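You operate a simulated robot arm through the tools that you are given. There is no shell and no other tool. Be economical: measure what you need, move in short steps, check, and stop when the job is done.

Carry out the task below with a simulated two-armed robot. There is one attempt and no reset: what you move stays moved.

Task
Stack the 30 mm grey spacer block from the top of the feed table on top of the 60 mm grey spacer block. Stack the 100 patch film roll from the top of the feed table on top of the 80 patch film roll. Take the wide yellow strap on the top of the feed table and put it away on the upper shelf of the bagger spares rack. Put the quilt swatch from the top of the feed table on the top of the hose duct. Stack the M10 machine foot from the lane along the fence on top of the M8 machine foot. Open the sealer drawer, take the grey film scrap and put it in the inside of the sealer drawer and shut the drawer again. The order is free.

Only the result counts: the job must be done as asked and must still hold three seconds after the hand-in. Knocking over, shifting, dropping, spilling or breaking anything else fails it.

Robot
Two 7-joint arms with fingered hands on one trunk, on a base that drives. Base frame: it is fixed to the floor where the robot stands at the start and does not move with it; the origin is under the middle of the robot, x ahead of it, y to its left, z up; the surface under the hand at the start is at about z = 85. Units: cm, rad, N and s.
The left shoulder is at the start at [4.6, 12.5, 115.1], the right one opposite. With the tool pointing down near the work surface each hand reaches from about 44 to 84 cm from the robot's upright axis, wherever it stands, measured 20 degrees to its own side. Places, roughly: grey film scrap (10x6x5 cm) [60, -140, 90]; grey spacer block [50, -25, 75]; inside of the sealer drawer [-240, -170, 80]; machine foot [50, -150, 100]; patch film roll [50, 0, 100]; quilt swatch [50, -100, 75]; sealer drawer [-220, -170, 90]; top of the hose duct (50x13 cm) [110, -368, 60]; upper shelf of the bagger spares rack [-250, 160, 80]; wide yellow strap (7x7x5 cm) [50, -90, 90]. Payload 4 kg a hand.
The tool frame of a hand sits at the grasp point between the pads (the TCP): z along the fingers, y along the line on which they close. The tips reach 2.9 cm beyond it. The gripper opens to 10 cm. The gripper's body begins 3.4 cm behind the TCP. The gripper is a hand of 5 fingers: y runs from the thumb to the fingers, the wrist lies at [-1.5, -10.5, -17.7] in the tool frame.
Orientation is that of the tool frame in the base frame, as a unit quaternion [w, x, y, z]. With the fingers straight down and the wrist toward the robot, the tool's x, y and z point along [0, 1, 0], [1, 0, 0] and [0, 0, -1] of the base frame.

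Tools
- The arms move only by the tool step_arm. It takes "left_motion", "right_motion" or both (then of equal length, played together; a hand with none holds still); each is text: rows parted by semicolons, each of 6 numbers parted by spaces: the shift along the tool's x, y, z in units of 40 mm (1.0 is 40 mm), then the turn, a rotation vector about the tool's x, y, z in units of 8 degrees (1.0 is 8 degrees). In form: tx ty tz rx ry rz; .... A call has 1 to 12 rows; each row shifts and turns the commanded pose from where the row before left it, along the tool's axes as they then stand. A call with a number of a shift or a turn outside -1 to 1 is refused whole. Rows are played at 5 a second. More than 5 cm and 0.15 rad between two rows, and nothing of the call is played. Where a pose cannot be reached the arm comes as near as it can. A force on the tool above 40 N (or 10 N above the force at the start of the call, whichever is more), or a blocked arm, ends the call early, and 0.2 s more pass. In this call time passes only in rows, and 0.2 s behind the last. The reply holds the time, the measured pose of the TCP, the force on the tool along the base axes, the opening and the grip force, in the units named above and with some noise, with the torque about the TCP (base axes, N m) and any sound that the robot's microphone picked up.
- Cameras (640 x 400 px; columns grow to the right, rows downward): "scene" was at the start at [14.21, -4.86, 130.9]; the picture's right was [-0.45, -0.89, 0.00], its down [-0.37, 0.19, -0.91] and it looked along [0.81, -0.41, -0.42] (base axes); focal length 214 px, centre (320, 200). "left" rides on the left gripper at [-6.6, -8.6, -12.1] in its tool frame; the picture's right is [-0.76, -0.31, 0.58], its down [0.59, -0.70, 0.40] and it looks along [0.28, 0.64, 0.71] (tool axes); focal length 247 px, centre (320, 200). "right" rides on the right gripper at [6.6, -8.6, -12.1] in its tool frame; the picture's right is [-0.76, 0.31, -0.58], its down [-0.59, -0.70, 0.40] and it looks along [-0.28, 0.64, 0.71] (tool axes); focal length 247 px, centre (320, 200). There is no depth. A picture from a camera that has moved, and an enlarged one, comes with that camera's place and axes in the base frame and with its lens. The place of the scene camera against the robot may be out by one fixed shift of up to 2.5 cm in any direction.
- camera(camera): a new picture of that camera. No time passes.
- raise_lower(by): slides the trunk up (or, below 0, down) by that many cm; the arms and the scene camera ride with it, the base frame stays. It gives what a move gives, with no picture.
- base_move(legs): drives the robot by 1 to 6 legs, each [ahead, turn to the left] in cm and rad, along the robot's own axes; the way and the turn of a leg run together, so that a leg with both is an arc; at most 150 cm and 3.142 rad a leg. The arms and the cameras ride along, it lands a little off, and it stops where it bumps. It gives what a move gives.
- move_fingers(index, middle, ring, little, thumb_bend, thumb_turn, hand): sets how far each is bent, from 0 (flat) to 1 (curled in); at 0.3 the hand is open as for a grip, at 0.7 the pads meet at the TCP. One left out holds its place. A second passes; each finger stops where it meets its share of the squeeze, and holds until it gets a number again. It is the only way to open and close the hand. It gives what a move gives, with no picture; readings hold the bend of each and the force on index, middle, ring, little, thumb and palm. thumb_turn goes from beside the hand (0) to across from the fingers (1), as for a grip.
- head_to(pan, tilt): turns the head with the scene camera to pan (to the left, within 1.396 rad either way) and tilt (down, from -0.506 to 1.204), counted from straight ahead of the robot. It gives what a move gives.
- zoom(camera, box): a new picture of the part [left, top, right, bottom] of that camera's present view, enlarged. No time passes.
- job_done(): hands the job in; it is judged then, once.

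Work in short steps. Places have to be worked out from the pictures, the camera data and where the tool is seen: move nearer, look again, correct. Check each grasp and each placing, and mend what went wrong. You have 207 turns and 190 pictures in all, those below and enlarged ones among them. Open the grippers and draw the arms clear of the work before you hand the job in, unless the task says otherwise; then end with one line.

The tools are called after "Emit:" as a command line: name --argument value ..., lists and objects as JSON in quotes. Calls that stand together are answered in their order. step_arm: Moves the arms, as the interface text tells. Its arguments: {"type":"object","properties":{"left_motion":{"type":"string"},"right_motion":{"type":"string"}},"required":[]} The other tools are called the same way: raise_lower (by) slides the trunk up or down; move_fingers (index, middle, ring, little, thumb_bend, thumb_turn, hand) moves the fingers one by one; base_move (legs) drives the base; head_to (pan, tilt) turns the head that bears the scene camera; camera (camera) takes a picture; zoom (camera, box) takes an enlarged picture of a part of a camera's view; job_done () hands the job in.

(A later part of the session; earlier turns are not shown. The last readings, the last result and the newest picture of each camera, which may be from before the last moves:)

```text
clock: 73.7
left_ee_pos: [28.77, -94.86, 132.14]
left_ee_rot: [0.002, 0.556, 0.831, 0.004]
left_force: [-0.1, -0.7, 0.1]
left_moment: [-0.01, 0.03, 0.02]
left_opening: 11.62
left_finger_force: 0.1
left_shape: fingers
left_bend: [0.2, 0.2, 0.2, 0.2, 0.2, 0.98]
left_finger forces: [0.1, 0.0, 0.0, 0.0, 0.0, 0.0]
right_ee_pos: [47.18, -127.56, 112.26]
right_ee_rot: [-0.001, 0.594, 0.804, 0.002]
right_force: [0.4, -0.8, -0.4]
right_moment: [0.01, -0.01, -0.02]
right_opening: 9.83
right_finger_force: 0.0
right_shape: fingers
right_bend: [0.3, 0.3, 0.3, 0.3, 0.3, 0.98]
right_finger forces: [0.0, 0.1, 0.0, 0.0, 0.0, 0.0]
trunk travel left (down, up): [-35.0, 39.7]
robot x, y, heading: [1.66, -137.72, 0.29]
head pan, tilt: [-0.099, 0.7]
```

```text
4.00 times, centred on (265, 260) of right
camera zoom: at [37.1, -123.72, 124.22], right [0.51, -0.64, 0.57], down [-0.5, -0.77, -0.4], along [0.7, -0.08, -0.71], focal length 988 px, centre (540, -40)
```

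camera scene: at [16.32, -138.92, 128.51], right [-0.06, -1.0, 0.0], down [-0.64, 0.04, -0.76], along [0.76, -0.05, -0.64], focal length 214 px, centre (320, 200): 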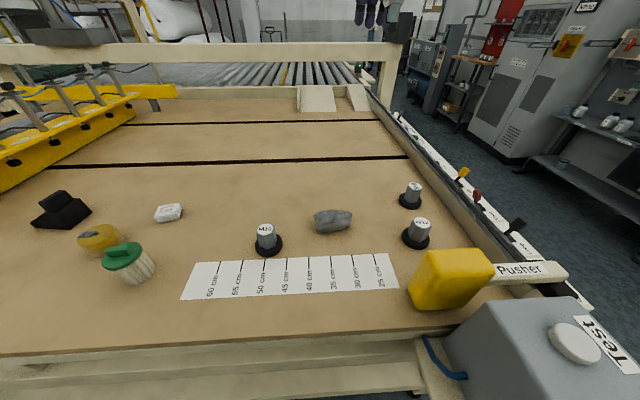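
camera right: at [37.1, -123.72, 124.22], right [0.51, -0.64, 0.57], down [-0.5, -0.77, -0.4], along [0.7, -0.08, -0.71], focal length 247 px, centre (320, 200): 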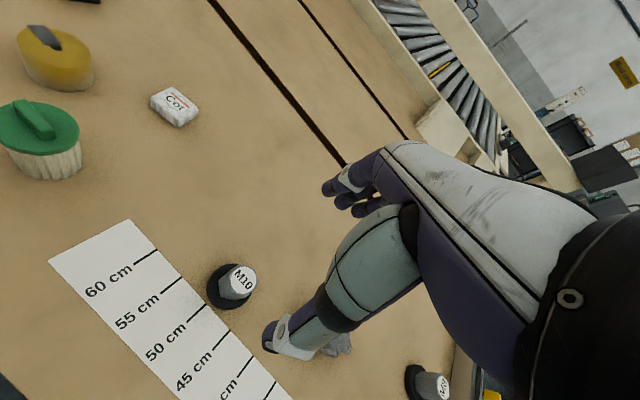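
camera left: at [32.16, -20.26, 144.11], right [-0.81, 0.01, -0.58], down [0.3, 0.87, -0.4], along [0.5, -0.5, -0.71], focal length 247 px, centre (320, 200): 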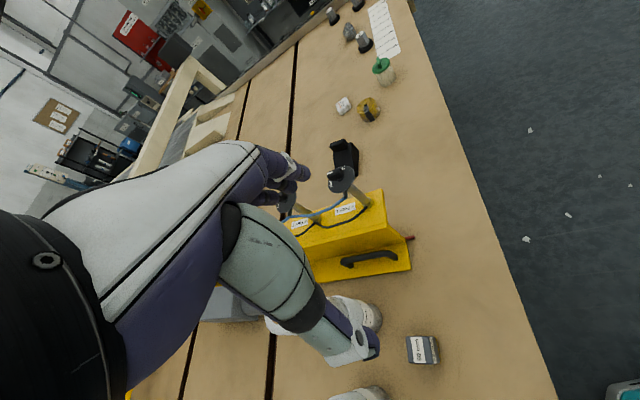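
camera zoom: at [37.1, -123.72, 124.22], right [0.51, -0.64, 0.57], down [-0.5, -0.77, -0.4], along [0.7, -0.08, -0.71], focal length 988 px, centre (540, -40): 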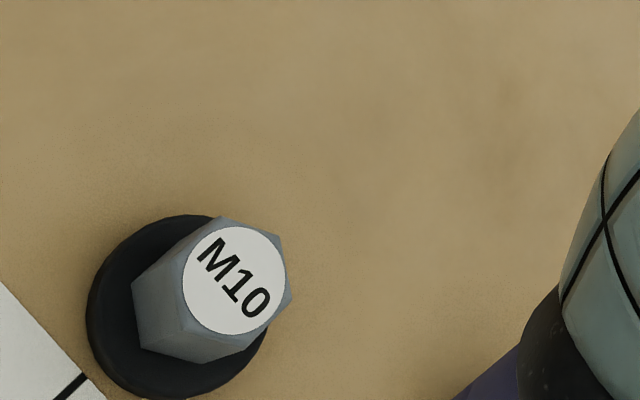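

M10 is at [49.3,-127.95] with its top at z≈91.6. Move above it and down partway.

Emit:
step_arm --right_motion "-0.12 0.24 0.6 0 0 0;-0.13 0.24 0.8 0 0 0;0 0 0.9 0 0 0;0 0 0.9 0 0 0"

Emit:
zoom --camera "right" --box '[190, 190, 340, 340]'

```text
clock: 74.7
left_ee_pos: [28.74, -94.99, 132.17]
left_ee_rot: [-0.001, 0.555, 0.832, 0.004]
left_force: [-0.2, 0.8, 0.6]
left_moment: [0.01, 0.0, -0.01]
left_opening: 11.63
left_finger_force: 0.0
left_shape: fingers
left_bend: [0.2, 0.2, 0.2, 0.2, 0.2, 0.98]
left_finger forces: [0.0, 0.1, 0.0, 0.0, 0.1, 0.0]
right_ee_pos: [49.64, -127.88, 99.35]
right_ee_rot: [-0.002, 0.594, 0.804, 0.003]
right_force: [0.2, 0.0, 0.0]
right_moment: [-0.01, 0.01, -0.02]
right_opening: 9.85
right_finger_force: 0.1
right_shape: fingers
right_bend: [0.3, 0.3, 0.3, 0.3, 0.3, 0.98]
right_finger forces: [0.0, 0.0, 0.0, 0.0, 0.0, 0.0]
trunk travel left (down, up): [-35.0, 39.7]
robot x, y, heading: [1.87, -137.72, 0.287]
head pan, tilt: [-0.099, 0.7]
```

```text
2.67 times, centred on (265, 265) of right
camera zoom: at [39.39, -124.11, 111.34], right [0.51, -0.64, 0.57], down [-0.5, -0.77, -0.4], along [0.7, -0.08, -0.71], focal length 659 px, centre (467, 27)
```

zoom: 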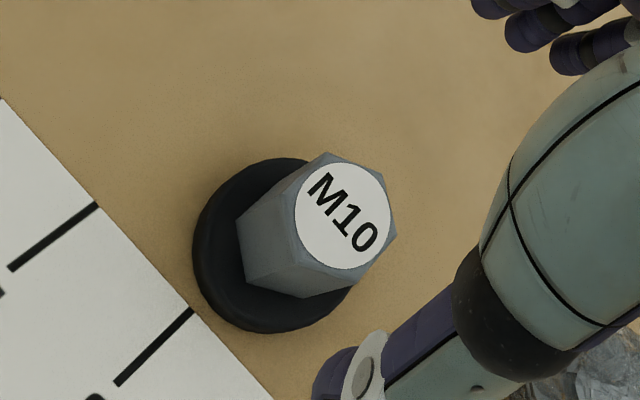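

Aligned within 0.4 cm. I'll correct, descend to z≈90.2 and grip.

Emit:
step_arm --right_motion "0.03 -0.09 0.8 0 0 0;0 0 0.8 0 0 0;0 0 0.69 0 0 0"

Emit:
move_fingers --hand "right" --index 0.7 --middle 0.7 --ring 0.7 --little 0.7 --thumb_bend 0.7

Emit:
zoom --camera "right" --box '[190, 190, 340, 340]'

```text
clock: 75.5
left_ee_pos: [28.69, -95.15, 132.09]
left_ee_rot: [0.001, 0.556, 0.831, 0.005]
left_force: [-0.5, -0.4, 0.4]
left_moment: [0.0, -0.01, -0.01]
left_opening: 11.6
left_finger_force: 0.0
left_shape: fingers
left_bend: [0.2, 0.2, 0.2, 0.2, 0.2, 0.98]
left_finger forces: [0.0, 0.0, 0.1, 0.1, 0.0, 0.0]
right_ee_pos: [49.38, -130.44, 91.32]
right_ee_rot: [-0.002, 0.594, 0.805, 0.003]
right_force: [-0.7, 0.4, 0.2]
right_moment: [-0.01, 0.04, -0.03]
right_opening: 9.85
right_finger_force: 0.0
right_shape: fingers
right_bend: [0.3, 0.3, 0.3, 0.3, 0.3, 0.98]
right_finger forces: [0.0, 0.0, 0.1, 0.1, 0.0, 0.1]
right hand out of reach, approached as far as the arm can: row 1, 2, 3
trunk travel left (down, up): [-35.0, 39.7]
robot x, y, heading: [1.8, -138.07, 0.286]
head pan, tilt: [-0.099, 0.7]
```

```text
clock: 76.5
left_ee_pos: [28.67, -94.96, 132.08]
left_ee_rot: [0.0, 0.556, 0.831, 0.005]
left_force: [-0.7, -0.1, 0.2]
left_moment: [0.0, 0.0, -0.01]
left_opening: 11.66
left_finger_force: 0.0
left_shape: fingers
left_bend: [0.2, 0.2, 0.2, 0.2, 0.2, 0.98]
left_finger forces: [0.1, 0.0, 0.0, 0.0, 0.0, 0.0]
right_ee_pos: [49.47, -130.45, 91.35]
right_ee_rot: [-0.002, 0.595, 0.804, 0.002]
right_force: [-0.1, 0.2, -0.3]
right_moment: [0.02, -0.03, -0.02]
right_opening: 0.21
right_finger_force: 0.0
right_shape: fingers
right_bend: [0.7, 0.7, 0.7, 0.7, 0.7, 0.98]
right_finger forces: [0.1, 0.0, 0.0, 0.0, 0.2, 0.0]
trunk travel left (down, up): [-35.0, 39.7]
robot x, y, heading: [1.83, -138.42, 0.289]
head pan, tilt: [-0.099, 0.7]
```

```text
2.67 times, centred on (265, 265) of right
camera zoom: at [39.33, -126.7, 103.41], right [0.52, -0.64, 0.57], down [-0.5, -0.77, -0.4], along [0.7, -0.08, -0.71], focal length 659 px, centre (467, 27)
```

zoom: 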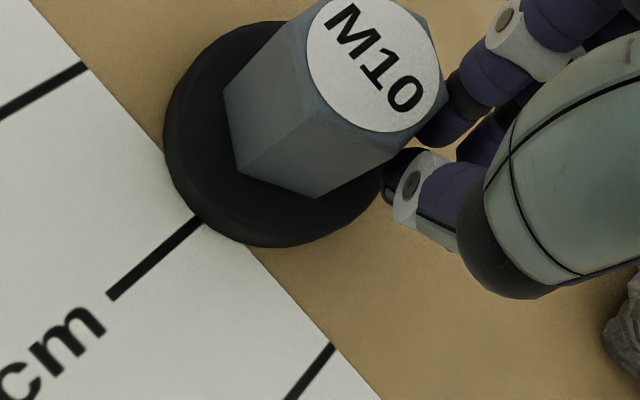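

The arm hit its reach limit and missed by 2.5 cm, closing empty; the foot is untouched. I'll raise, open, and turn the base 0.3 more.

Emit:
step_arm --right_motion "0 0 -0.9 0 0 0;0 0 -0.9 0 0 0;0 0 -0.9 0 0 0;0 0 -0.9 0 0 0"

Emit:
move_fingers --hand "right" --index 0.3 --middle 0.3 --ring 0.3 --little 0.3 --thumb_bend 0.3

Emit:
base_move --legs '[[0, 0.3]]'

Emit:
camera --camera "right"

```text
clock: 77.5
left_ee_pos: [28.66, -94.94, 132.09]
left_ee_rot: [0.002, 0.555, 0.832, 0.004]
left_force: [0.1, 0.0, -0.3]
left_moment: [0.03, 0.0, -0.01]
left_opening: 11.61
left_finger_force: 0.0
left_shape: fingers
left_bend: [0.2, 0.2, 0.2, 0.2, 0.2, 0.98]
left_finger forces: [0.0, 0.1, 0.0, 0.0, 0.0, 0.1]
right_ee_pos: [49.42, -130.54, 105.9]
right_ee_rot: [-0.001, 0.594, 0.805, 0.003]
right_force: [-0.7, 0.2, -0.4]
right_moment: [-0.02, -0.01, -0.01]
right_opening: 0.18
right_finger_force: 0.0
right_shape: fingers
right_bend: [0.7, 0.7, 0.7, 0.7, 0.7, 0.98]
right_finger forces: [0.0, 0.1, 0.0, 0.0, 0.0, 0.0]
trunk travel left (down, up): [-35.0, 39.7]
robot x, y, heading: [1.79, -137.69, 0.289]
head pan, tilt: [-0.099, 0.7]
```

```text
clock: 78.5
left_ee_pos: [28.67, -94.93, 132.24]
left_ee_rot: [0.002, 0.556, 0.831, 0.004]
left_force: [0.7, 0.5, 0.0]
left_moment: [-0.01, 0.02, -0.04]
left_opening: 11.62
left_finger_force: 0.1
left_shape: fingers
left_bend: [0.2, 0.2, 0.2, 0.2, 0.2, 0.98]
left_finger forces: [0.0, 0.1, 0.0, 0.0, 0.0, 0.0]
right_ee_pos: [49.43, -130.6, 105.87]
right_ee_rot: [-0.002, 0.594, 0.804, 0.002]
right_force: [-0.4, -1.1, 0.7]
right_moment: [0.03, -0.02, 0.03]
right_opening: 9.86
right_finger_force: 0.1
right_shape: fingers
right_bend: [0.3, 0.3, 0.3, 0.3, 0.3, 0.98]
right_finger forces: [0.0, 0.0, 0.0, 0.0, 0.0, 0.0]
trunk travel left (down, up): [-35.0, 39.7]
robot x, y, heading: [1.86, -137.86, 0.288]
head pan, tilt: [-0.099, 0.7]
```

```text
clock: 79.8
left_ee_pos: [14.75, -88.92, 132.07]
left_ee_rot: [0.0, 0.424, 0.906, 0.005]
left_force: [0.3, 0.1, -0.8]
left_moment: [0.0, -0.01, 0.02]
left_opening: 11.62
left_finger_force: 0.0
left_shape: fingers
left_bend: [0.2, 0.2, 0.2, 0.2, 0.2, 0.98]
left_finger forces: [0.0, 0.0, 0.1, 0.0, 0.0, 0.1]
right_ee_pos: [45.04, -116.69, 105.87]
right_ee_rot: [-0.001, 0.467, 0.884, 0.002]
right_force: [0.7, 0.3, -0.9]
right_moment: [-0.03, -0.03, -0.01]
right_opening: 9.83
right_finger_force: 0.1
right_shape: fingers
right_bend: [0.3, 0.3, 0.3, 0.3, 0.3, 0.98]
right_finger forces: [0.1, 0.0, 0.1, 0.1, 0.0, 0.0]
trunk travel left (down, up): [-35.0, 39.7]
robot x, y, heading: [2.09, -137.87, 0.587]
head pan, tilt: [-0.099, 0.7]
```

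```text
120 pictures are left
camera right: at [34.3, -116.16, 117.87], right [0.68, -0.45, 0.57], down [-0.25, -0.88, -0.4], along [0.69, 0.13, -0.71], focal length 247 px, centre (320, 200)
```

right: 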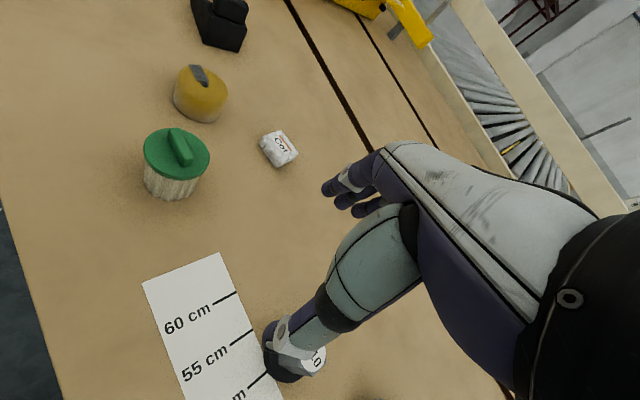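

Move the hand back over M10 from this stance at a safe height, and check.

Emit:
step_arm --right_motion "-0.97 -0.24 0 0 0 0;-0.97 -0.24 0 0 0 0;-0.97 -0.25 0 0 0 0;0 0 0.6 0 0 0;0 0 0.6 0 0 0"

Emit:
zoom --camera "right" --box '[190, 190, 340, 340]'

```text
clock: 81.0
left_ee_pos: [14.85, -89.02, 132.15]
left_ee_rot: [0.001, 0.425, 0.905, 0.005]
left_force: [1.2, 0.1, -0.9]
left_moment: [-0.01, -0.03, -0.03]
left_opening: 11.62
left_finger_force: 0.0
left_shape: fingers
left_bend: [0.2, 0.2, 0.2, 0.2, 0.2, 0.98]
left_finger forces: [0.1, 0.0, 0.0, 0.0, 0.0, 0.0]
right_ee_pos: [49.35, -128.06, 100.96]
right_ee_rot: [-0.002, 0.466, 0.885, 0.002]
right_force: [-0.2, -0.1, -0.2]
right_moment: [0.0, 0.02, -0.02]
right_opening: 9.88
right_finger_force: 0.0
right_shape: fingers
right_bend: [0.3, 0.3, 0.3, 0.3, 0.3, 0.98]
right_finger forces: [0.1, 0.1, 0.0, 0.0, 0.1, 0.0]
trunk travel left (down, up): [-35.0, 39.7]
robot x, y, heading: [1.85, -137.69, 0.592]
head pan, tilt: [-0.099, 0.7]
```

```text
2.67 times, centred on (265, 265) of right
camera zoom: at [38.47, -127.41, 113.0], right [0.68, -0.46, 0.57], down [-0.25, -0.88, -0.4], along [0.69, 0.13, -0.71], focal length 659 px, centre (467, 27)
```

zoom: 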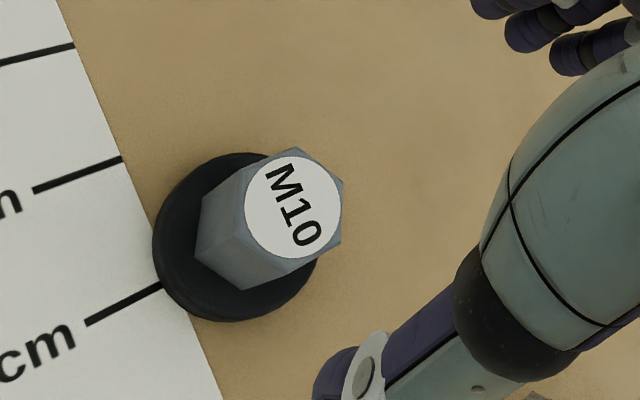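

The empty fist had nudged M10 (itself to be moved) to about [48.2,-127.15]. I'll correct and descend in steps, watching reach.

Emit:
step_arm --right_motion "0.35 -0.11 0 0 0 0;0 0 0.5 0 0 0;0 0 0.5 0 0 0"

Emit:
zoom --camera "right" --box '[190, 190, 340, 340]'

```text
clock: 81.8
left_ee_pos: [14.72, -88.92, 132.1]
left_ee_rot: [0.0, 0.424, 0.906, 0.004]
left_force: [-0.4, -0.5, 0.4]
left_moment: [0.06, -0.01, 0.01]
left_opening: 11.62
left_finger_force: 0.2
left_shape: fingers
left_bend: [0.2, 0.2, 0.2, 0.2, 0.2, 0.98]
left_finger forces: [0.0, 0.1, 0.1, 0.0, 0.0, 0.1]
right_ee_pos: [48.1, -127.08, 96.89]
right_ee_rot: [-0.002, 0.467, 0.884, 0.002]
right_force: [-0.7, 0.4, -0.5]
right_moment: [-0.01, 0.02, 0.01]
right_opening: 9.86
right_finger_force: 0.0
right_shape: fingers
right_bend: [0.3, 0.3, 0.3, 0.3, 0.3, 0.98]
right_finger forces: [0.0, 0.0, 0.1, 0.0, 0.1, 0.0]
trunk travel left (down, up): [-35.0, 39.7]
robot x, y, heading: [1.78, -138.01, 0.586]
head pan, tilt: [-0.099, 0.7]
```

```text
2.67 times, centred on (265, 265) of right
camera zoom: at [37.28, -126.48, 109.01], right [0.68, -0.45, 0.57], down [-0.25, -0.88, -0.4], along [0.69, 0.13, -0.71], focal length 659 px, centre (467, 27)
```

zoom: 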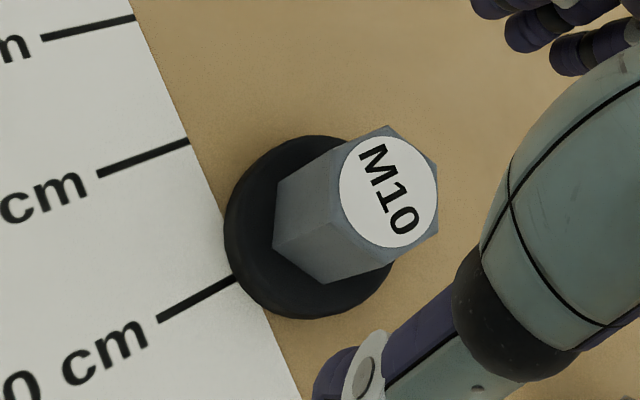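

Centred. Descend to z≈90.2.

Emit:
step_arm --right_motion "0 0 0.6 0 0 0;0 0 0.6 0 0 0;0 0 0.45 0 0 0"

```text
clock: 82.7
left_ee_pos: [14.86, -88.92, 132.08]
left_ee_rot: [-0.001, 0.424, 0.906, 0.004]
left_force: [-0.6, -0.7, 0.2]
left_moment: [-0.01, 0.02, 0.01]
left_opening: 11.63
left_finger_force: 0.1
left_shape: fingers
left_bend: [0.2, 0.2, 0.2, 0.2, 0.2, 0.98]
left_finger forces: [0.0, 0.0, 0.0, 0.1, 0.0, 0.0]
right_ee_pos: [48.05, -126.95, 90.4]
right_ee_rot: [-0.002, 0.466, 0.885, 0.003]
right_force: [-0.5, 0.3, -0.9]
right_moment: [0.0, 0.03, 0.02]
right_opening: 9.84
right_finger_force: 0.0
right_shape: fingers
right_bend: [0.3, 0.3, 0.3, 0.3, 0.3, 0.98]
right_finger forces: [0.0, 0.0, 0.0, 0.0, 0.0, 0.0]
trunk travel left (down, up): [-35.0, 39.7]
robot x, y, heading: [1.82, -137.85, 0.596]
head pan, tilt: [-0.099, 0.7]
```

In reach and in place. Close.

Emit:
move_fingers --hand "right" --index 0.7 --middle 0.7 --ring 0.7 --little 0.7 --thumb_bend 0.7

Emit:
step_arm --right_motion "0 0 -0.4 0 0 0;0 0 -0.9 0 0 0;0 0 -0.9 0 0 0;0 0 -0.9 0 0 0;0 0 -0.9 0 0 0;0 0 -0.9 0 0 0"

Emit:
zoom --camera "right" --box '[190, 160, 370, 340]'

```text
clock: 83.7
left_ee_pos: [14.77, -88.91, 132.18]
left_ee_rot: [0.0, 0.424, 0.906, 0.004]
left_force: [0.1, -0.8, 0.3]
left_moment: [-0.03, 0.0, 0.01]
left_opening: 11.63
left_finger_force: 0.1
left_shape: fingers
left_bend: [0.2, 0.2, 0.2, 0.2, 0.2, 0.98]
left_finger forces: [0.0, 0.0, 0.0, 0.0, 0.1, 0.0]
right_ee_pos: [48.15, -127.13, 90.46]
right_ee_rot: [-0.002, 0.468, 0.884, 0.003]
right_force: [2.9, 1.0, 4.3]
right_moment: [-0.05, 0.05, 0.02]
right_opening: 3.54
right_finger_force: 14.4
right_shape: fingers
right_bend: [0.6, 0.62, 0.7, 0.7, 0.59, 0.96]
right_finger forces: [7.8, 7.2, 0.2, 0.0, 13.3, 0.0]
trunk travel left (down, up): [-35.0, 39.7]
robot x, y, heading: [1.91, -137.89, 0.587]
head pan, tilt: [-0.099, 0.7]
```

```text
clock: 85.0
left_ee_pos: [14.76, -88.94, 132.08]
left_ee_rot: [0.001, 0.424, 0.906, 0.003]
left_force: [0.1, -0.9, -0.2]
left_moment: [0.01, -0.02, 0.02]
left_opening: 11.58
left_finger_force: 0.0
left_shape: fingers
left_bend: [0.2, 0.2, 0.2, 0.2, 0.2, 0.98]
left_finger forces: [0.0, 0.0, 0.1, 0.1, 0.1, 0.1]
right_ee_pos: [48.01, -127.14, 109.99]
right_ee_rot: [-0.003, 0.466, 0.885, 0.003]
right_force: [0.1, -0.1, -1.1]
right_moment: [-0.01, -0.01, -0.01]
right_opening: 3.52
right_finger_force: 13.5
right_shape: fingers
right_bend: [0.61, 0.63, 0.7, 0.7, 0.59, 0.95]
right_finger forces: [7.0, 6.3, 0.0, 0.1, 13.8, 0.0]
trunk travel left (down, up): [-35.0, 39.7]
robot x, y, heading: [1.87, -138.2, 0.595]
head pan, tilt: [-0.099, 0.7]
```

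```text
2.22 times, centred on (280, 250) of right
camera zoom: at [37.21, -126.56, 122.11], right [0.68, -0.45, 0.57], down [-0.25, -0.88, -0.4], along [0.69, 0.13, -0.71], focal length 549 px, centre (409, 89)
```

zoom: 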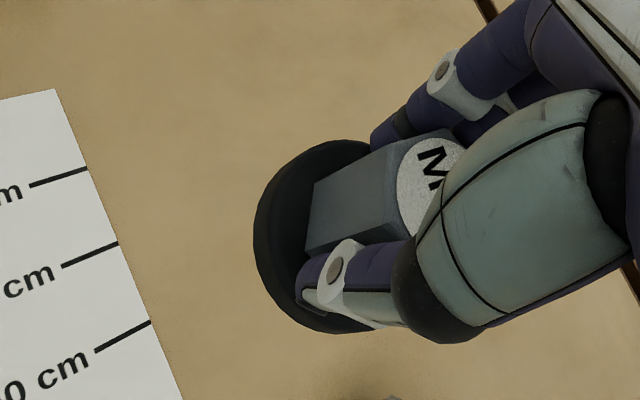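

M10 held. Turn the base −0.7 rad toward M8.

Emit:
base_move --legs '[[0, -0.7]]'

Emit:
camera --camera "right"

Emit:
camera --camera "scene"

```text
clock: 87.4
left_ee_pos: [43.35, -108.86, 132.14]
left_ee_rot: [0.002, 0.709, 0.705, 0.004]
left_force: [0.0, -0.4, 0.3]
left_moment: [0.02, 0.01, -0.03]
left_opening: 11.63
left_finger_force: 0.1
left_shape: fingers
left_bend: [0.2, 0.2, 0.2, 0.2, 0.2, 0.98]
left_finger forces: [0.1, 0.1, 0.0, 0.0, 0.0, 0.0]
right_ee_pos: [44.14, -159.44, 110.12]
right_ee_rot: [-0.001, 0.742, 0.67, 0.002]
right_force: [-0.5, -0.6, -1.1]
right_moment: [0.04, 0.02, 0.01]
right_opening: 3.52
right_finger_force: 13.4
right_shape: fingers
right_bend: [0.61, 0.63, 0.7, 0.7, 0.59, 0.95]
right_finger forces: [7.0, 6.2, 0.0, 0.1, 13.6, 0.1]
trunk travel left (down, up): [-35.0, 39.7]
robot x, y, heading: [2.05, -137.87, -0.118]
head pan, tilt: [-0.099, 0.7]
```

```text
116 pictures are left
camera right: at [36.25, -152.08, 122.03], right [0.23, -0.79, 0.57], down [-0.76, -0.51, -0.4], along [0.61, -0.34, -0.71], focal length 247 px, centre (320, 200)
```

right: 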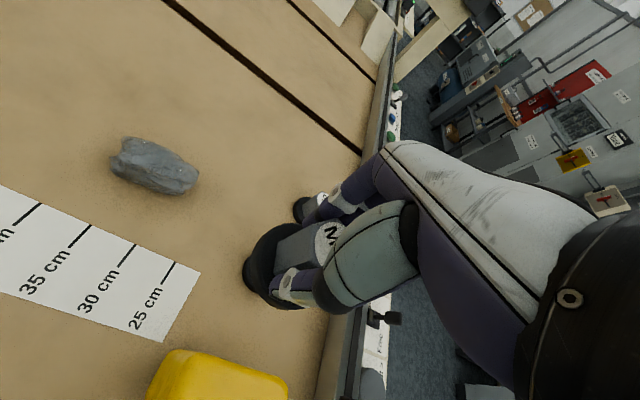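

```text
115 pictures are left
camera scene: at [16.14, -141.03, 128.51], right [-0.21, -0.98, 0.0], down [-0.63, 0.14, -0.76], along [0.75, -0.16, -0.64], focal length 214 px, centre (320, 200)
```

scene: 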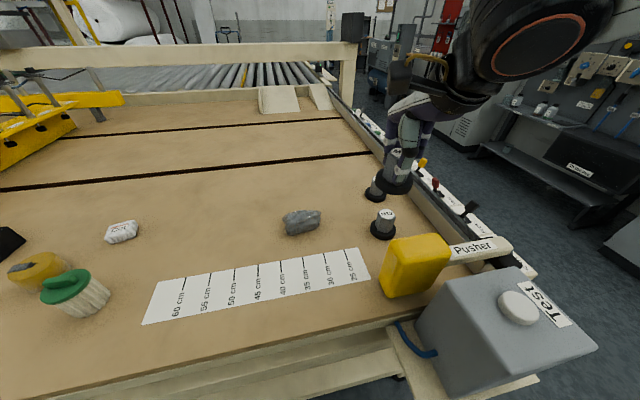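

M8 is half hidden behind the held foot. I'll move the hand to its −y side so the wrist camera sees M8 clearly.

Emit:
step_arm --right_motion "-0.76 0.75 0 0 0 0;-0.76 0.75 0 0 0 0;-0.76 0.75 0 0 0 0"

Emit:
camera --camera "right"

```text
clock: 88.2
left_ee_pos: [43.4, -108.91, 132.14]
left_ee_rot: [0.001, 0.709, 0.705, 0.003]
left_force: [0.5, 0.4, 0.2]
left_moment: [-0.01, 0.02, 0.0]
left_opening: 11.62
left_finger_force: 0.0
left_shape: fingers
left_bend: [0.2, 0.2, 0.2, 0.2, 0.2, 0.98]
left_finger forces: [0.1, 0.0, 0.1, 0.1, 0.0, 0.0]
right_ee_pos: [52.25, -169.55, 109.87]
right_ee_rot: [-0.001, 0.742, 0.67, 0.002]
right_force: [0.7, 0.2, -2.4]
right_moment: [0.02, 0.0, -0.01]
right_opening: 3.5
right_finger_force: 13.5
right_shape: fingers
right_bend: [0.61, 0.63, 0.7, 0.7, 0.59, 0.95]
right_finger forces: [7.1, 6.3, 0.0, 0.1, 13.5, 0.1]
trunk travel left (down, up): [-35.0, 39.7]
robot x, y, heading: [1.82, -138.0, -0.112]
head pan, tilt: [-0.099, 0.7]
```

```text
114 pictures are left
camera right: at [44.41, -162.25, 121.89], right [0.23, -0.79, 0.57], down [-0.76, -0.51, -0.4], along [0.61, -0.34, -0.71], focal length 247 px, centre (320, 200)
```

right: 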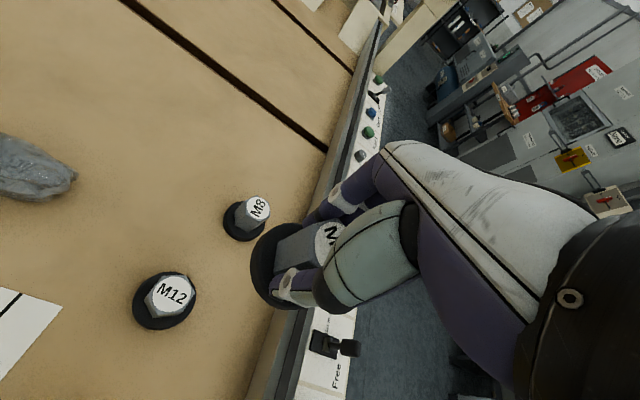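

Emit:
zoom --camera "right" --box '[210, 180, 350, 310]'

```text
3.08 times, centred on (280, 245) of right
camera zoom: at [44.41, -162.25, 121.89], right [0.23, -0.79, 0.57], down [-0.76, -0.51, -0.4], along [0.61, -0.34, -0.71], focal length 760 px, centre (443, 62)
```

zoom: 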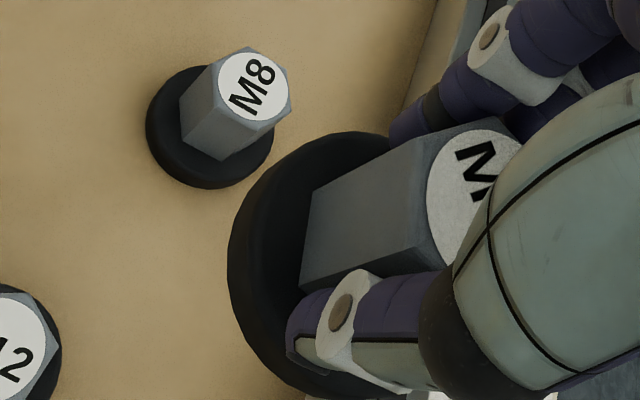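

M8 is at [62.9,-167.8] with its top at 91.6. I'll move the held M10 over it, leaving about a 4 cm gap.

Emit:
step_arm --right_motion "0.25 0.92 0 0 0 0;0.25 0.92 0 0 0 0;0.26 0.91 0 0 0 0;0 0 0.7 0 0 0;0 0 0.7 0 0 0;0 0 0.7 0 0 0"

Emit:
zoom --camera "right" --box '[210, 180, 350, 310]'

Emit:
camera --camera "scene"

```text
clock: 89.6
left_ee_pos: [43.31, -108.84, 132.22]
left_ee_rot: [0.002, 0.709, 0.705, 0.005]
left_force: [0.9, 0.6, -0.4]
left_moment: [0.02, -0.01, -0.02]
left_opening: 11.63
left_finger_force: 0.1
left_shape: fingers
left_bend: [0.2, 0.2, 0.2, 0.2, 0.2, 0.98]
left_finger forces: [0.0, 0.1, 0.1, 0.0, 0.0, 0.1]
right_ee_pos: [63.45, -167.64, 101.54]
right_ee_rot: [-0.001, 0.742, 0.67, 0.003]
right_force: [0.2, 0.5, -1.6]
right_moment: [0.0, 0.02, 0.03]
right_opening: 3.48
right_finger_force: 12.7
right_shape: fingers
right_bend: [0.61, 0.63, 0.7, 0.7, 0.59, 0.95]
right_finger forces: [6.9, 6.1, 0.1, 0.0, 13.4, 0.1]
trunk travel left (down, up): [-35.0, 39.7]
robot x, y, heading: [1.57, -137.89, -0.111]
head pan, tilt: [-0.099, 0.7]
```

```text
3.08 times, centred on (280, 245) of right
camera zoom: at [55.55, -160.21, 113.62], right [0.23, -0.79, 0.57], down [-0.76, -0.51, -0.4], along [0.61, -0.34, -0.71], focal length 760 px, centre (443, 62)
```

zoom: 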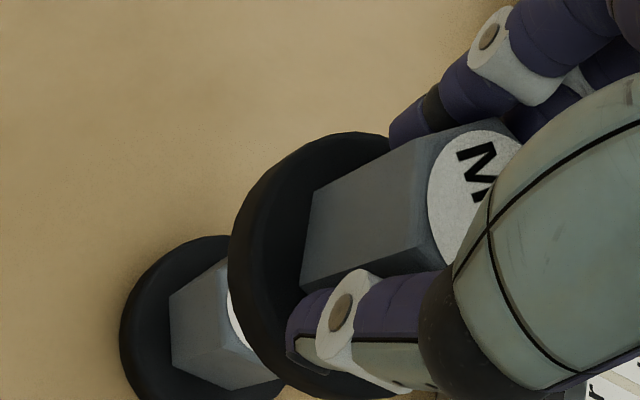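

```text
111 pictures are left
camera scene: at [16.17, -141.04, 128.5], right [-0.21, -0.98, 0.0], down [-0.63, 0.14, -0.76], along [0.75, -0.16, -0.64], focal length 214 px, centre (320, 200)
```

scene: 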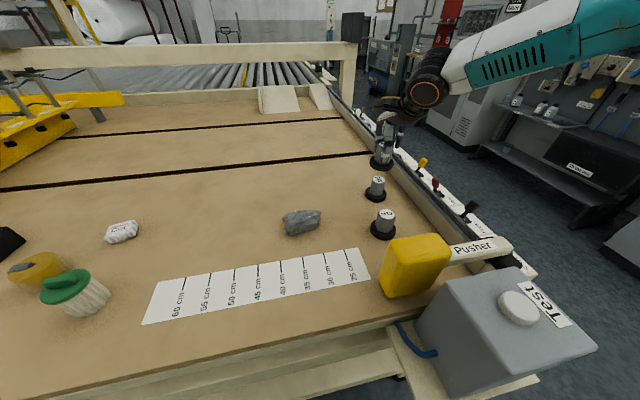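

Both axes come out at about [62.9,-167.7]. Cross-check with a scene zoom.

Emit:
zoom --camera "scene" --box '[350, 110, 420, 210]'

```text
4.00 times, centred on (385, 160) of scene
camera zoom: at [16.17, -141.04, 128.5], right [-0.21, -0.98, 0.0], down [-0.63, 0.14, -0.76], along [0.75, -0.16, -0.64], focal length 858 px, centre (60, 360)
```

zoom: 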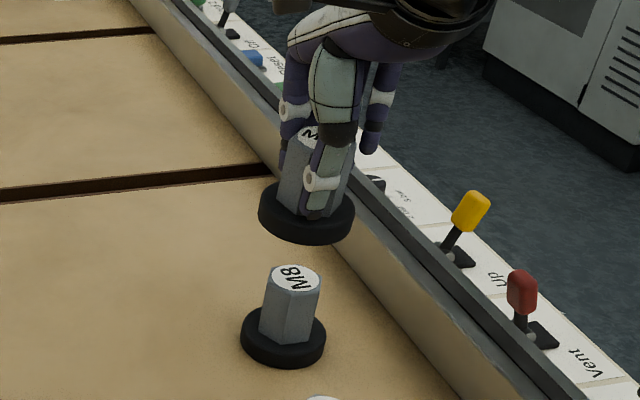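

Lateral alignment is good. Descend to a gap of about 1 cm and recheck.

Emit:
step_arm --right_motion "0 0 0.45 0 0 0;0 0 0.4 0 0 0"

Emit:
zoom --camera "scene" --box '[360, 140, 410, 210]'

Emit:
zoom --camera "right" --box '[210, 180, 350, 310]'

```text
clock: 90.2
left_ee_pos: [43.31, -108.8, 132.23]
left_ee_rot: [0.002, 0.71, 0.705, 0.004]
left_force: [0.0, 0.3, -0.5]
left_moment: [-0.01, 0.02, 0.0]
left_opening: 11.62
left_finger_force: 0.1
left_shape: fingers
left_bend: [0.2, 0.2, 0.2, 0.2, 0.2, 0.98]
left_finger forces: [0.0, 0.0, 0.0, 0.1, 0.0, 0.0]
right_ee_pos: [63.52, -167.52, 98.13]
right_ee_rot: [-0.001, 0.742, 0.67, 0.003]
right_force: [-0.4, 1.3, -1.9]
right_moment: [0.01, -0.04, -0.02]
right_opening: 3.49
right_finger_force: 13.2
right_shape: fingers
right_bend: [0.61, 0.63, 0.7, 0.7, 0.59, 0.95]
right_finger forces: [7.0, 6.0, 0.1, 0.0, 13.4, 0.1]
trunk travel left (down, up): [-35.0, 39.7]
robot x, y, heading: [2.05, -137.91, -0.116]
head pan, tilt: [-0.099, 0.7]
```

```text
5.71 times, centred on (385, 175) of scene
camera zoom: at [16.16, -141.01, 128.51], right [-0.21, -0.98, 0.0], down [-0.63, 0.13, -0.76], along [0.75, -0.16, -0.64], focal length 1226 px, centre (-51, 343)
```

zoom: 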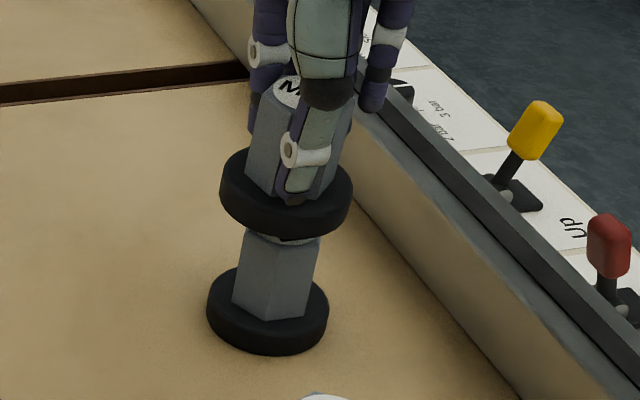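

```text
3.08 times, centred on (280, 245) of right
camera zoom: at [55.58, -160.1, 110.23], right [0.23, -0.79, 0.57], down [-0.76, -0.51, -0.4], along [0.61, -0.34, -0.71], focal length 760 px, centre (443, 62)
```

zoom: 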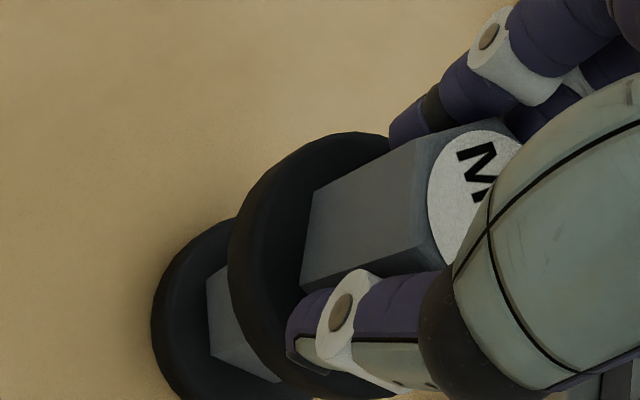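

Wrist-cam triangulation keeps both axes within ~0.2 cm. Lower to contact gently.

Emit:
step_arm --right_motion "0 0 0.15 0 0 0;0 0 0.06 0 0 0;0 0 0.04 0 0 0;0 0 0.03 0 0 0"

Emit:
zoom --camera "scene" --box '[360, 140, 410, 210]'

```text
clock: 91.2
left_ee_pos: [43.45, -108.71, 132.17]
left_ee_rot: [0.002, 0.709, 0.705, 0.005]
left_force: [-0.9, 0.4, 0.3]
left_moment: [0.0, -0.01, -0.01]
left_opening: 11.62
left_finger_force: 0.1
left_shape: fingers
left_bend: [0.2, 0.2, 0.2, 0.2, 0.2, 0.98]
left_finger forces: [0.0, 0.1, 0.0, 0.1, 0.0, 0.0]
right_ee_pos: [63.44, -167.54, 97.15]
right_ee_rot: [-0.001, 0.741, 0.671, 0.003]
right_force: [0.3, 0.1, -1.1]
right_moment: [0.02, -0.02, 0.02]
right_opening: 3.47
right_finger_force: 13.2
right_shape: fingers
right_bend: [0.61, 0.63, 0.7, 0.7, 0.59, 0.95]
right_finger forces: [7.1, 6.0, 0.0, 0.0, 13.3, 0.0]
trunk travel left (down, up): [-35.0, 39.7]
robot x, y, heading: [1.81, -138.03, -0.109]
head pan, tilt: [-0.099, 0.7]
```

```text
5.71 times, centred on (385, 175) of scene
camera zoom: at [16.15, -141.01, 128.51], right [-0.21, -0.98, 0.0], down [-0.63, 0.13, -0.76], along [0.75, -0.16, -0.64], focal length 1226 px, centre (-51, 343)
```

zoom: 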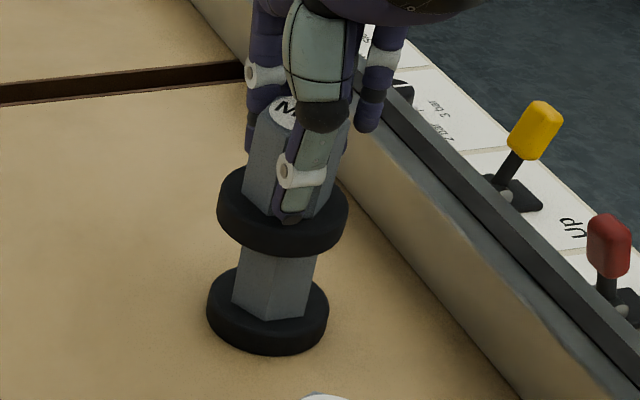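

Scene geometry indicates about 0.25 cm gap left. I'll nudge −0.15 cm in y and lower until the weight transfers.

Emit:
step_arm --right_motion "-0.04 0 0.02 0 0 0;0 0 0.03 0 0 0;0 0 0.03 0 0 0"

```text
clock: 92.0
left_ee_pos: [43.3, -108.8, 132.19]
left_ee_rot: [0.001, 0.709, 0.705, 0.005]
left_force: [0.3, 0.1, 0.4]
left_moment: [0.0, 0.01, 0.01]
left_opening: 11.63
left_finger_force: 0.0
left_shape: fingers
left_bend: [0.2, 0.2, 0.2, 0.2, 0.2, 0.98]
left_finger forces: [0.0, 0.0, 0.1, 0.1, 0.0, 0.1]
right_ee_pos: [63.35, -167.62, 96.86]
right_ee_rot: [-0.001, 0.742, 0.671, 0.003]
right_force: [-1.0, 0.2, -1.3]
right_moment: [-0.02, 0.0, -0.02]
right_opening: 3.5
right_finger_force: 13.0
right_shape: fingers
right_bend: [0.61, 0.63, 0.7, 0.7, 0.59, 0.95]
right_finger forces: [7.1, 6.0, 0.0, 0.0, 13.4, 0.1]
trunk travel left (down, up): [-35.0, 39.7]
robot x, y, heading: [1.81, -137.73, -0.111]
head pan, tilt: [-0.099, 0.7]
```

Not yet unloaded; continue in small steps.

Emit:
step_arm --right_motion "0 0 0.03 0 0 0;0 0 0.03 0 0 0"

Emit:
zoom --camera "scene" --box '[360, 140, 410, 210]'

```text
clock: 92.6
left_ee_pos: [43.27, -108.8, 132.22]
left_ee_rot: [0.002, 0.71, 0.704, 0.003]
left_force: [-0.8, -0.2, 1.0]
left_moment: [-0.01, 0.02, -0.01]
left_opening: 11.61
left_finger_force: 0.0
left_shape: fingers
left_bend: [0.2, 0.2, 0.2, 0.2, 0.2, 0.98]
left_finger forces: [0.1, 0.0, 0.0, 0.1, 0.0, 0.0]
right_ee_pos: [63.53, -167.59, 96.58]
right_ee_rot: [-0.001, 0.742, 0.671, 0.002]
right_force: [-0.2, 0.0, -0.2]
right_moment: [0.01, 0.0, -0.03]
right_opening: 3.49
right_finger_force: 13.9
right_shape: fingers
right_bend: [0.61, 0.63, 0.7, 0.7, 0.59, 0.95]
right_finger forces: [6.9, 6.1, 0.1, 0.0, 13.7, 0.0]
trunk travel left (down, up): [-35.0, 39.7]
robot x, y, heading: [1.89, -137.6, -0.111]
head pan, tilt: [-0.099, 0.7]
```

```text
5.71 times, centred on (385, 175) of scene
camera zoom: at [16.14, -141.0, 128.51], right [-0.21, -0.98, 0.0], down [-0.63, 0.13, -0.76], along [0.75, -0.16, -0.64], focal length 1226 px, centre (-51, 343)
```

zoom: 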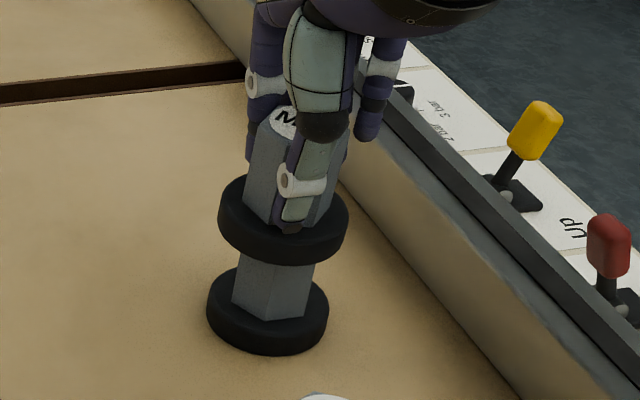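

Weight is going onto M8 and the centres agree within 0.3 cm. One more tiny press, then release.

Emit:
step_arm --right_motion "-0.03 0.03 0.02 0 0 0"

Emit:
move_fingers --hand "right" --index 0.3 --middle 0.3 --ring 0.3 --little 0.3 --thumb_bend 0.3

Emit:
zoom --camera "scene" --box '[360, 140, 410, 210]'

```text
clock: 93.0
left_ee_pos: [43.26, -108.65, 132.12]
left_ee_rot: [0.002, 0.71, 0.704, 0.003]
left_force: [-0.4, 0.0, 0.1]
left_moment: [0.0, 0.01, -0.03]
left_opening: 11.63
left_finger_force: 0.1
left_shape: fingers
left_bend: [0.2, 0.2, 0.2, 0.2, 0.2, 0.98]
left_finger forces: [0.1, 0.0, 0.0, 0.0, 0.0, 0.1]
right_ee_pos: [63.61, -167.71, 96.52]
right_ee_rot: [0.0, 0.742, 0.671, 0.003]
right_force: [-1.2, 1.3, 1.5]
right_moment: [0.04, 0.06, 0.01]
right_opening: 3.48
right_finger_force: 13.7
right_shape: fingers
right_bend: [0.61, 0.63, 0.7, 0.7, 0.59, 0.95]
right_finger forces: [7.0, 6.0, 0.0, 0.0, 14.3, 0.1]
trunk travel left (down, up): [-35.0, 39.7]
robot x, y, heading: [1.77, -138.27, -0.114]
head pan, tilt: [-0.099, 0.7]
```

```text
clock: 94.0
left_ee_pos: [43.31, -108.79, 132.06]
left_ee_rot: [0.002, 0.71, 0.705, 0.004]
left_force: [-0.7, -0.6, 0.0]
left_moment: [0.01, 0.01, 0.03]
left_opening: 11.64
left_finger_force: 0.0
left_shape: fingers
left_bend: [0.2, 0.2, 0.2, 0.2, 0.2, 0.98]
left_finger forces: [0.0, 0.0, 0.0, 0.1, 0.0, 0.1]
right_ee_pos: [63.49, -167.72, 96.36]
right_ee_rot: [-0.001, 0.743, 0.67, 0.002]
right_force: [-0.5, -0.7, -0.2]
right_moment: [0.01, -0.03, -0.02]
right_opening: 9.85
right_finger_force: 0.0
right_shape: fingers
right_bend: [0.3, 0.3, 0.3, 0.3, 0.3, 0.97]
right_finger forces: [0.1, 0.1, 0.0, 0.0, 0.0, 0.0]
trunk travel left (down, up): [-35.0, 39.7]
robot x, y, heading: [1.97, -137.79, -0.111]
head pan, tilt: [-0.099, 0.7]
```

```text
5.71 times, centred on (385, 175) of scene
camera zoom: at [16.14, -141.01, 128.51], right [-0.21, -0.98, 0.0], down [-0.63, 0.13, -0.76], along [0.75, -0.16, -0.64], focal length 1226 px, centre (-51, 343)
```

zoom: 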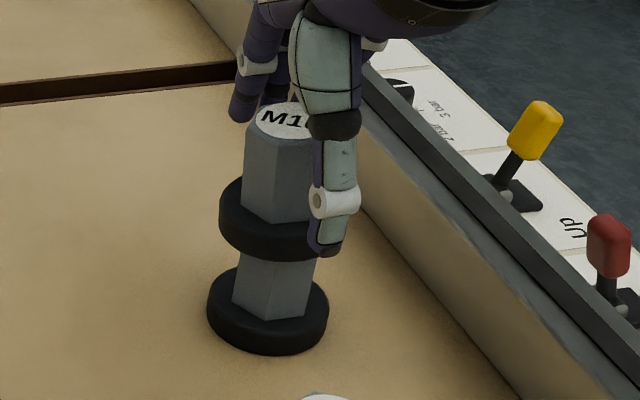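

The feet stack stands. Raise the hand and look for the scrap.

Emit:
step_arm --right_motion "0 0 -0.5 0 0 0;0 0 -0.9 0 0 0;0 0 -0.9 0 0 0;0 0 -0.9 0 0 0;0 0 -0.9 0 0 0;0 0 -0.9 0 0 0;0 0 -0.9 0 0 0"

Emit:
camera --camera "scene"

Emit:
camera --camera "right"

```text
clock: 95.6
left_ee_pos: [43.3, -108.72, 132.15]
left_ee_rot: [0.002, 0.709, 0.705, 0.004]
left_force: [-0.3, -0.4, 0.9]
left_moment: [-0.02, -0.01, 0.03]
left_opening: 11.61
left_finger_force: 0.0
left_shape: fingers
left_bend: [0.2, 0.2, 0.2, 0.2, 0.2, 0.98]
left_finger forces: [0.0, 0.0, 0.1, 0.0, 0.0, 0.0]
right_ee_pos: [63.46, -167.74, 120.13]
right_ee_rot: [0.0, 0.742, 0.67, 0.002]
right_force: [-0.6, -0.3, 0.4]
right_moment: [0.01, -0.02, 0.01]
right_opening: 9.86
right_finger_force: 0.1
right_shape: fingers
right_bend: [0.3, 0.3, 0.3, 0.3, 0.3, 0.98]
right_finger forces: [0.0, 0.0, 0.0, 0.0, 0.0, 0.0]
trunk travel left (down, up): [-35.0, 39.7]
robot x, y, heading: [1.65, -137.84, -0.113]
head pan, tilt: [-0.099, 0.7]
```

```text
104 pictures are left
camera scene: at [16.11, -140.98, 128.52], right [-0.21, -0.98, 0.0], down [-0.63, 0.13, -0.76], along [0.75, -0.16, -0.64], focal length 214 px, centre (320, 200)
```

scene: 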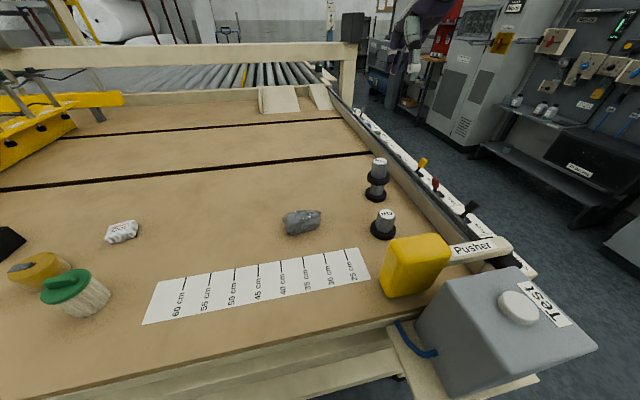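

```text
103 pictures are left
camera right: at [55.56, -160.47, 132.2], right [0.23, -0.79, 0.57], down [-0.76, -0.51, -0.4], along [0.61, -0.34, -0.71], focal length 247 px, centre (320, 200)
```

right: 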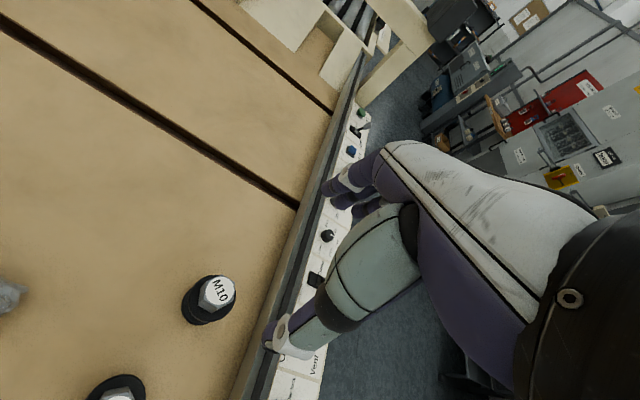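

Scrap is at about [55,-144.5], long axis yawed ~+24°. I'll turn the base +0.35 so the right hand reaches it comfortably.

Emit:
base_move --legs '[[0, 0.35]]'

Emit:
step_arm --right_motion "0 -0.9 0 0 0 -0.4;0 -0.9 0 0 0 -0.4;0 -0.9 0 0 0 -0.4;0 -0.9 0 0 0 0"

Emit:
camera --camera "right"

```text
clock: 97.1
left_ee_pos: [30.72, -96.32, 132.16]
left_ee_rot: [0.002, 0.577, 0.817, 0.004]
left_force: [0.3, 0.5, -0.1]
left_moment: [-0.01, 0.0, 0.03]
left_opening: 11.61
left_finger_force: 0.0
left_shape: fingers
left_bend: [0.2, 0.2, 0.2, 0.2, 0.2, 0.98]
left_finger forces: [0.0, 0.1, 0.0, 0.1, 0.0, 0.0]
right_ee_pos: [70.08, -144.87, 120.07]
right_ee_rot: [-0.001, 0.614, 0.789, 0.002]
right_force: [0.3, 0.3, 0.4]
right_moment: [-0.01, 0.0, 0.0]
right_opening: 9.85
right_finger_force: 0.1
right_shape: fingers
right_bend: [0.3, 0.3, 0.3, 0.3, 0.3, 0.98]
right_finger forces: [0.0, 0.1, 0.0, 0.0, 0.0, 0.0]
trunk travel left (down, up): [-35.0, 39.7]
robot x, y, heading: [1.56, -137.68, 0.24]
head pan, tilt: [-0.099, 0.7]
```

```text
clock: 98.1
left_ee_pos: [30.62, -96.41, 132.18]
left_ee_rot: [0.0, 0.576, 0.817, 0.005]
left_force: [0.5, -0.6, -0.2]
left_moment: [0.04, 0.0, -0.01]
left_opening: 11.64
left_finger_force: 0.1
left_shape: fingers
left_bend: [0.2, 0.2, 0.2, 0.2, 0.2, 0.98]
left_finger forces: [0.0, 0.0, 0.0, 0.0, 0.0, 0.1]
right_ee_pos: [56.37, -149.72, 120.09]
right_ee_rot: [-0.001, 0.546, 0.838, 0.003]
right_force: [-0.5, 0.2, -0.1]
right_moment: [0.02, 0.02, -0.04]
right_opening: 9.85
right_finger_force: 0.1
right_shape: fingers
right_bend: [0.3, 0.3, 0.3, 0.3, 0.3, 0.98]
right_finger forces: [0.1, 0.1, 0.0, 0.0, 0.1, 0.0]
trunk travel left (down, up): [-35.0, 39.7]
robot x, y, heading: [1.87, -138.14, 0.241]
head pan, tilt: [-0.099, 0.7]
```

```text
102 pictures are left
camera right: at [45.81, -147.21, 132.12], right [0.59, -0.57, 0.57], down [-0.4, -0.82, -0.4], along [0.7, 0.0, -0.71], focal length 247 px, centre (320, 200)
```

right: 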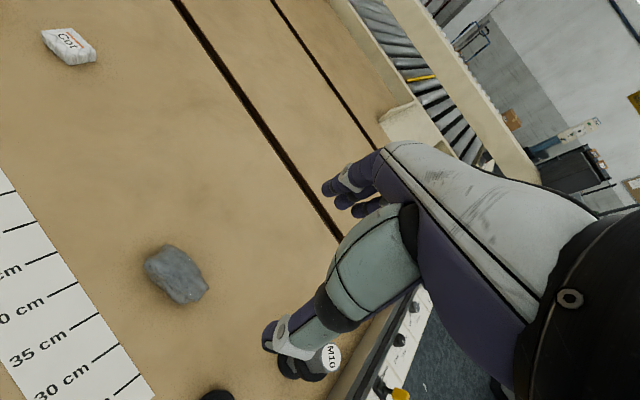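

Emit:
zoom --camera "right" --box '[130, 225, 230, 325]'

```text
4.00 times, centred on (180, 275) of right
camera zoom: at [45.81, -147.21, 132.12], right [0.59, -0.57, 0.57], down [-0.4, -0.82, -0.4], along [0.7, 0.0, -0.71], focal length 988 px, centre (880, -100)
```

zoom: 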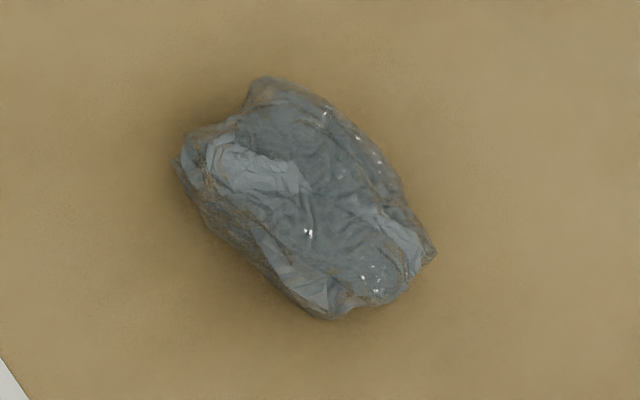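

Scrap centre [54.8,-144.1], yaw ~9°, width ~4.5. I'll align above it.

Emit:
step_arm --right_motion "0.72 0.1 0 0 0 0;0.72 0.1 0 0 0 0;0 0 0.8 0 0 0.75;0 0 0.9 0 0 0.75;0 0 0.9 0 0 0;0 0 0.9 0 0 0;0 0 0.9 0 0 0"

Emit:
camera --camera "right"

```text
clock: 99.7
left_ee_pos: [30.98, -96.36, 131.97]
left_ee_rot: [0.0, 0.576, 0.817, 0.004]
left_force: [0.1, 0.3, 0.3]
left_moment: [0.04, 0.01, -0.02]
left_opening: 11.59
left_finger_force: 0.1
left_shape: fingers
left_bend: [0.2, 0.2, 0.2, 0.2, 0.2, 0.98]
left_finger forces: [0.0, 0.1, 0.1, 0.1, 0.0, 0.0]
right_ee_pos: [54.97, -144.02, 102.42]
right_ee_rot: [-0.001, 0.631, 0.776, 0.002]
right_force: [-0.6, 0.0, -0.3]
right_moment: [0.04, 0.01, -0.02]
right_opening: 9.88
right_finger_force: 0.0
right_shape: fingers
right_bend: [0.3, 0.3, 0.3, 0.3, 0.3, 0.98]
right_finger forces: [0.0, 0.0, 0.1, 0.0, 0.1, 0.0]
trunk travel left (down, up): [-35.0, 39.7]
robot x, y, heading: [1.91, -137.89, 0.244]
head pan, tilt: [-0.099, 0.7]
```

```text
100 pictures are left
camera right: at [45.19, -139.28, 114.47], right [0.45, -0.68, 0.57], down [-0.57, -0.72, -0.4], along [0.69, -0.14, -0.71], focal length 247 px, centre (320, 200)
```

right: 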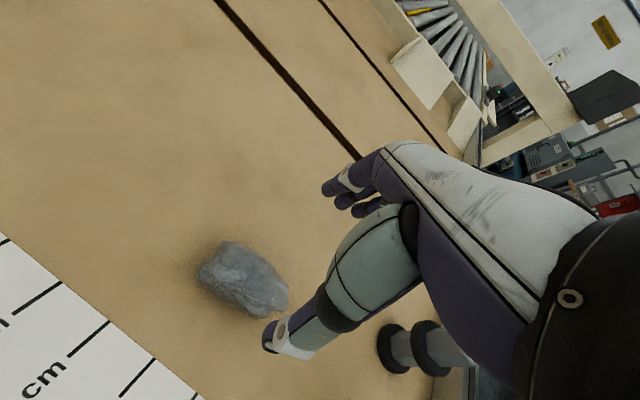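

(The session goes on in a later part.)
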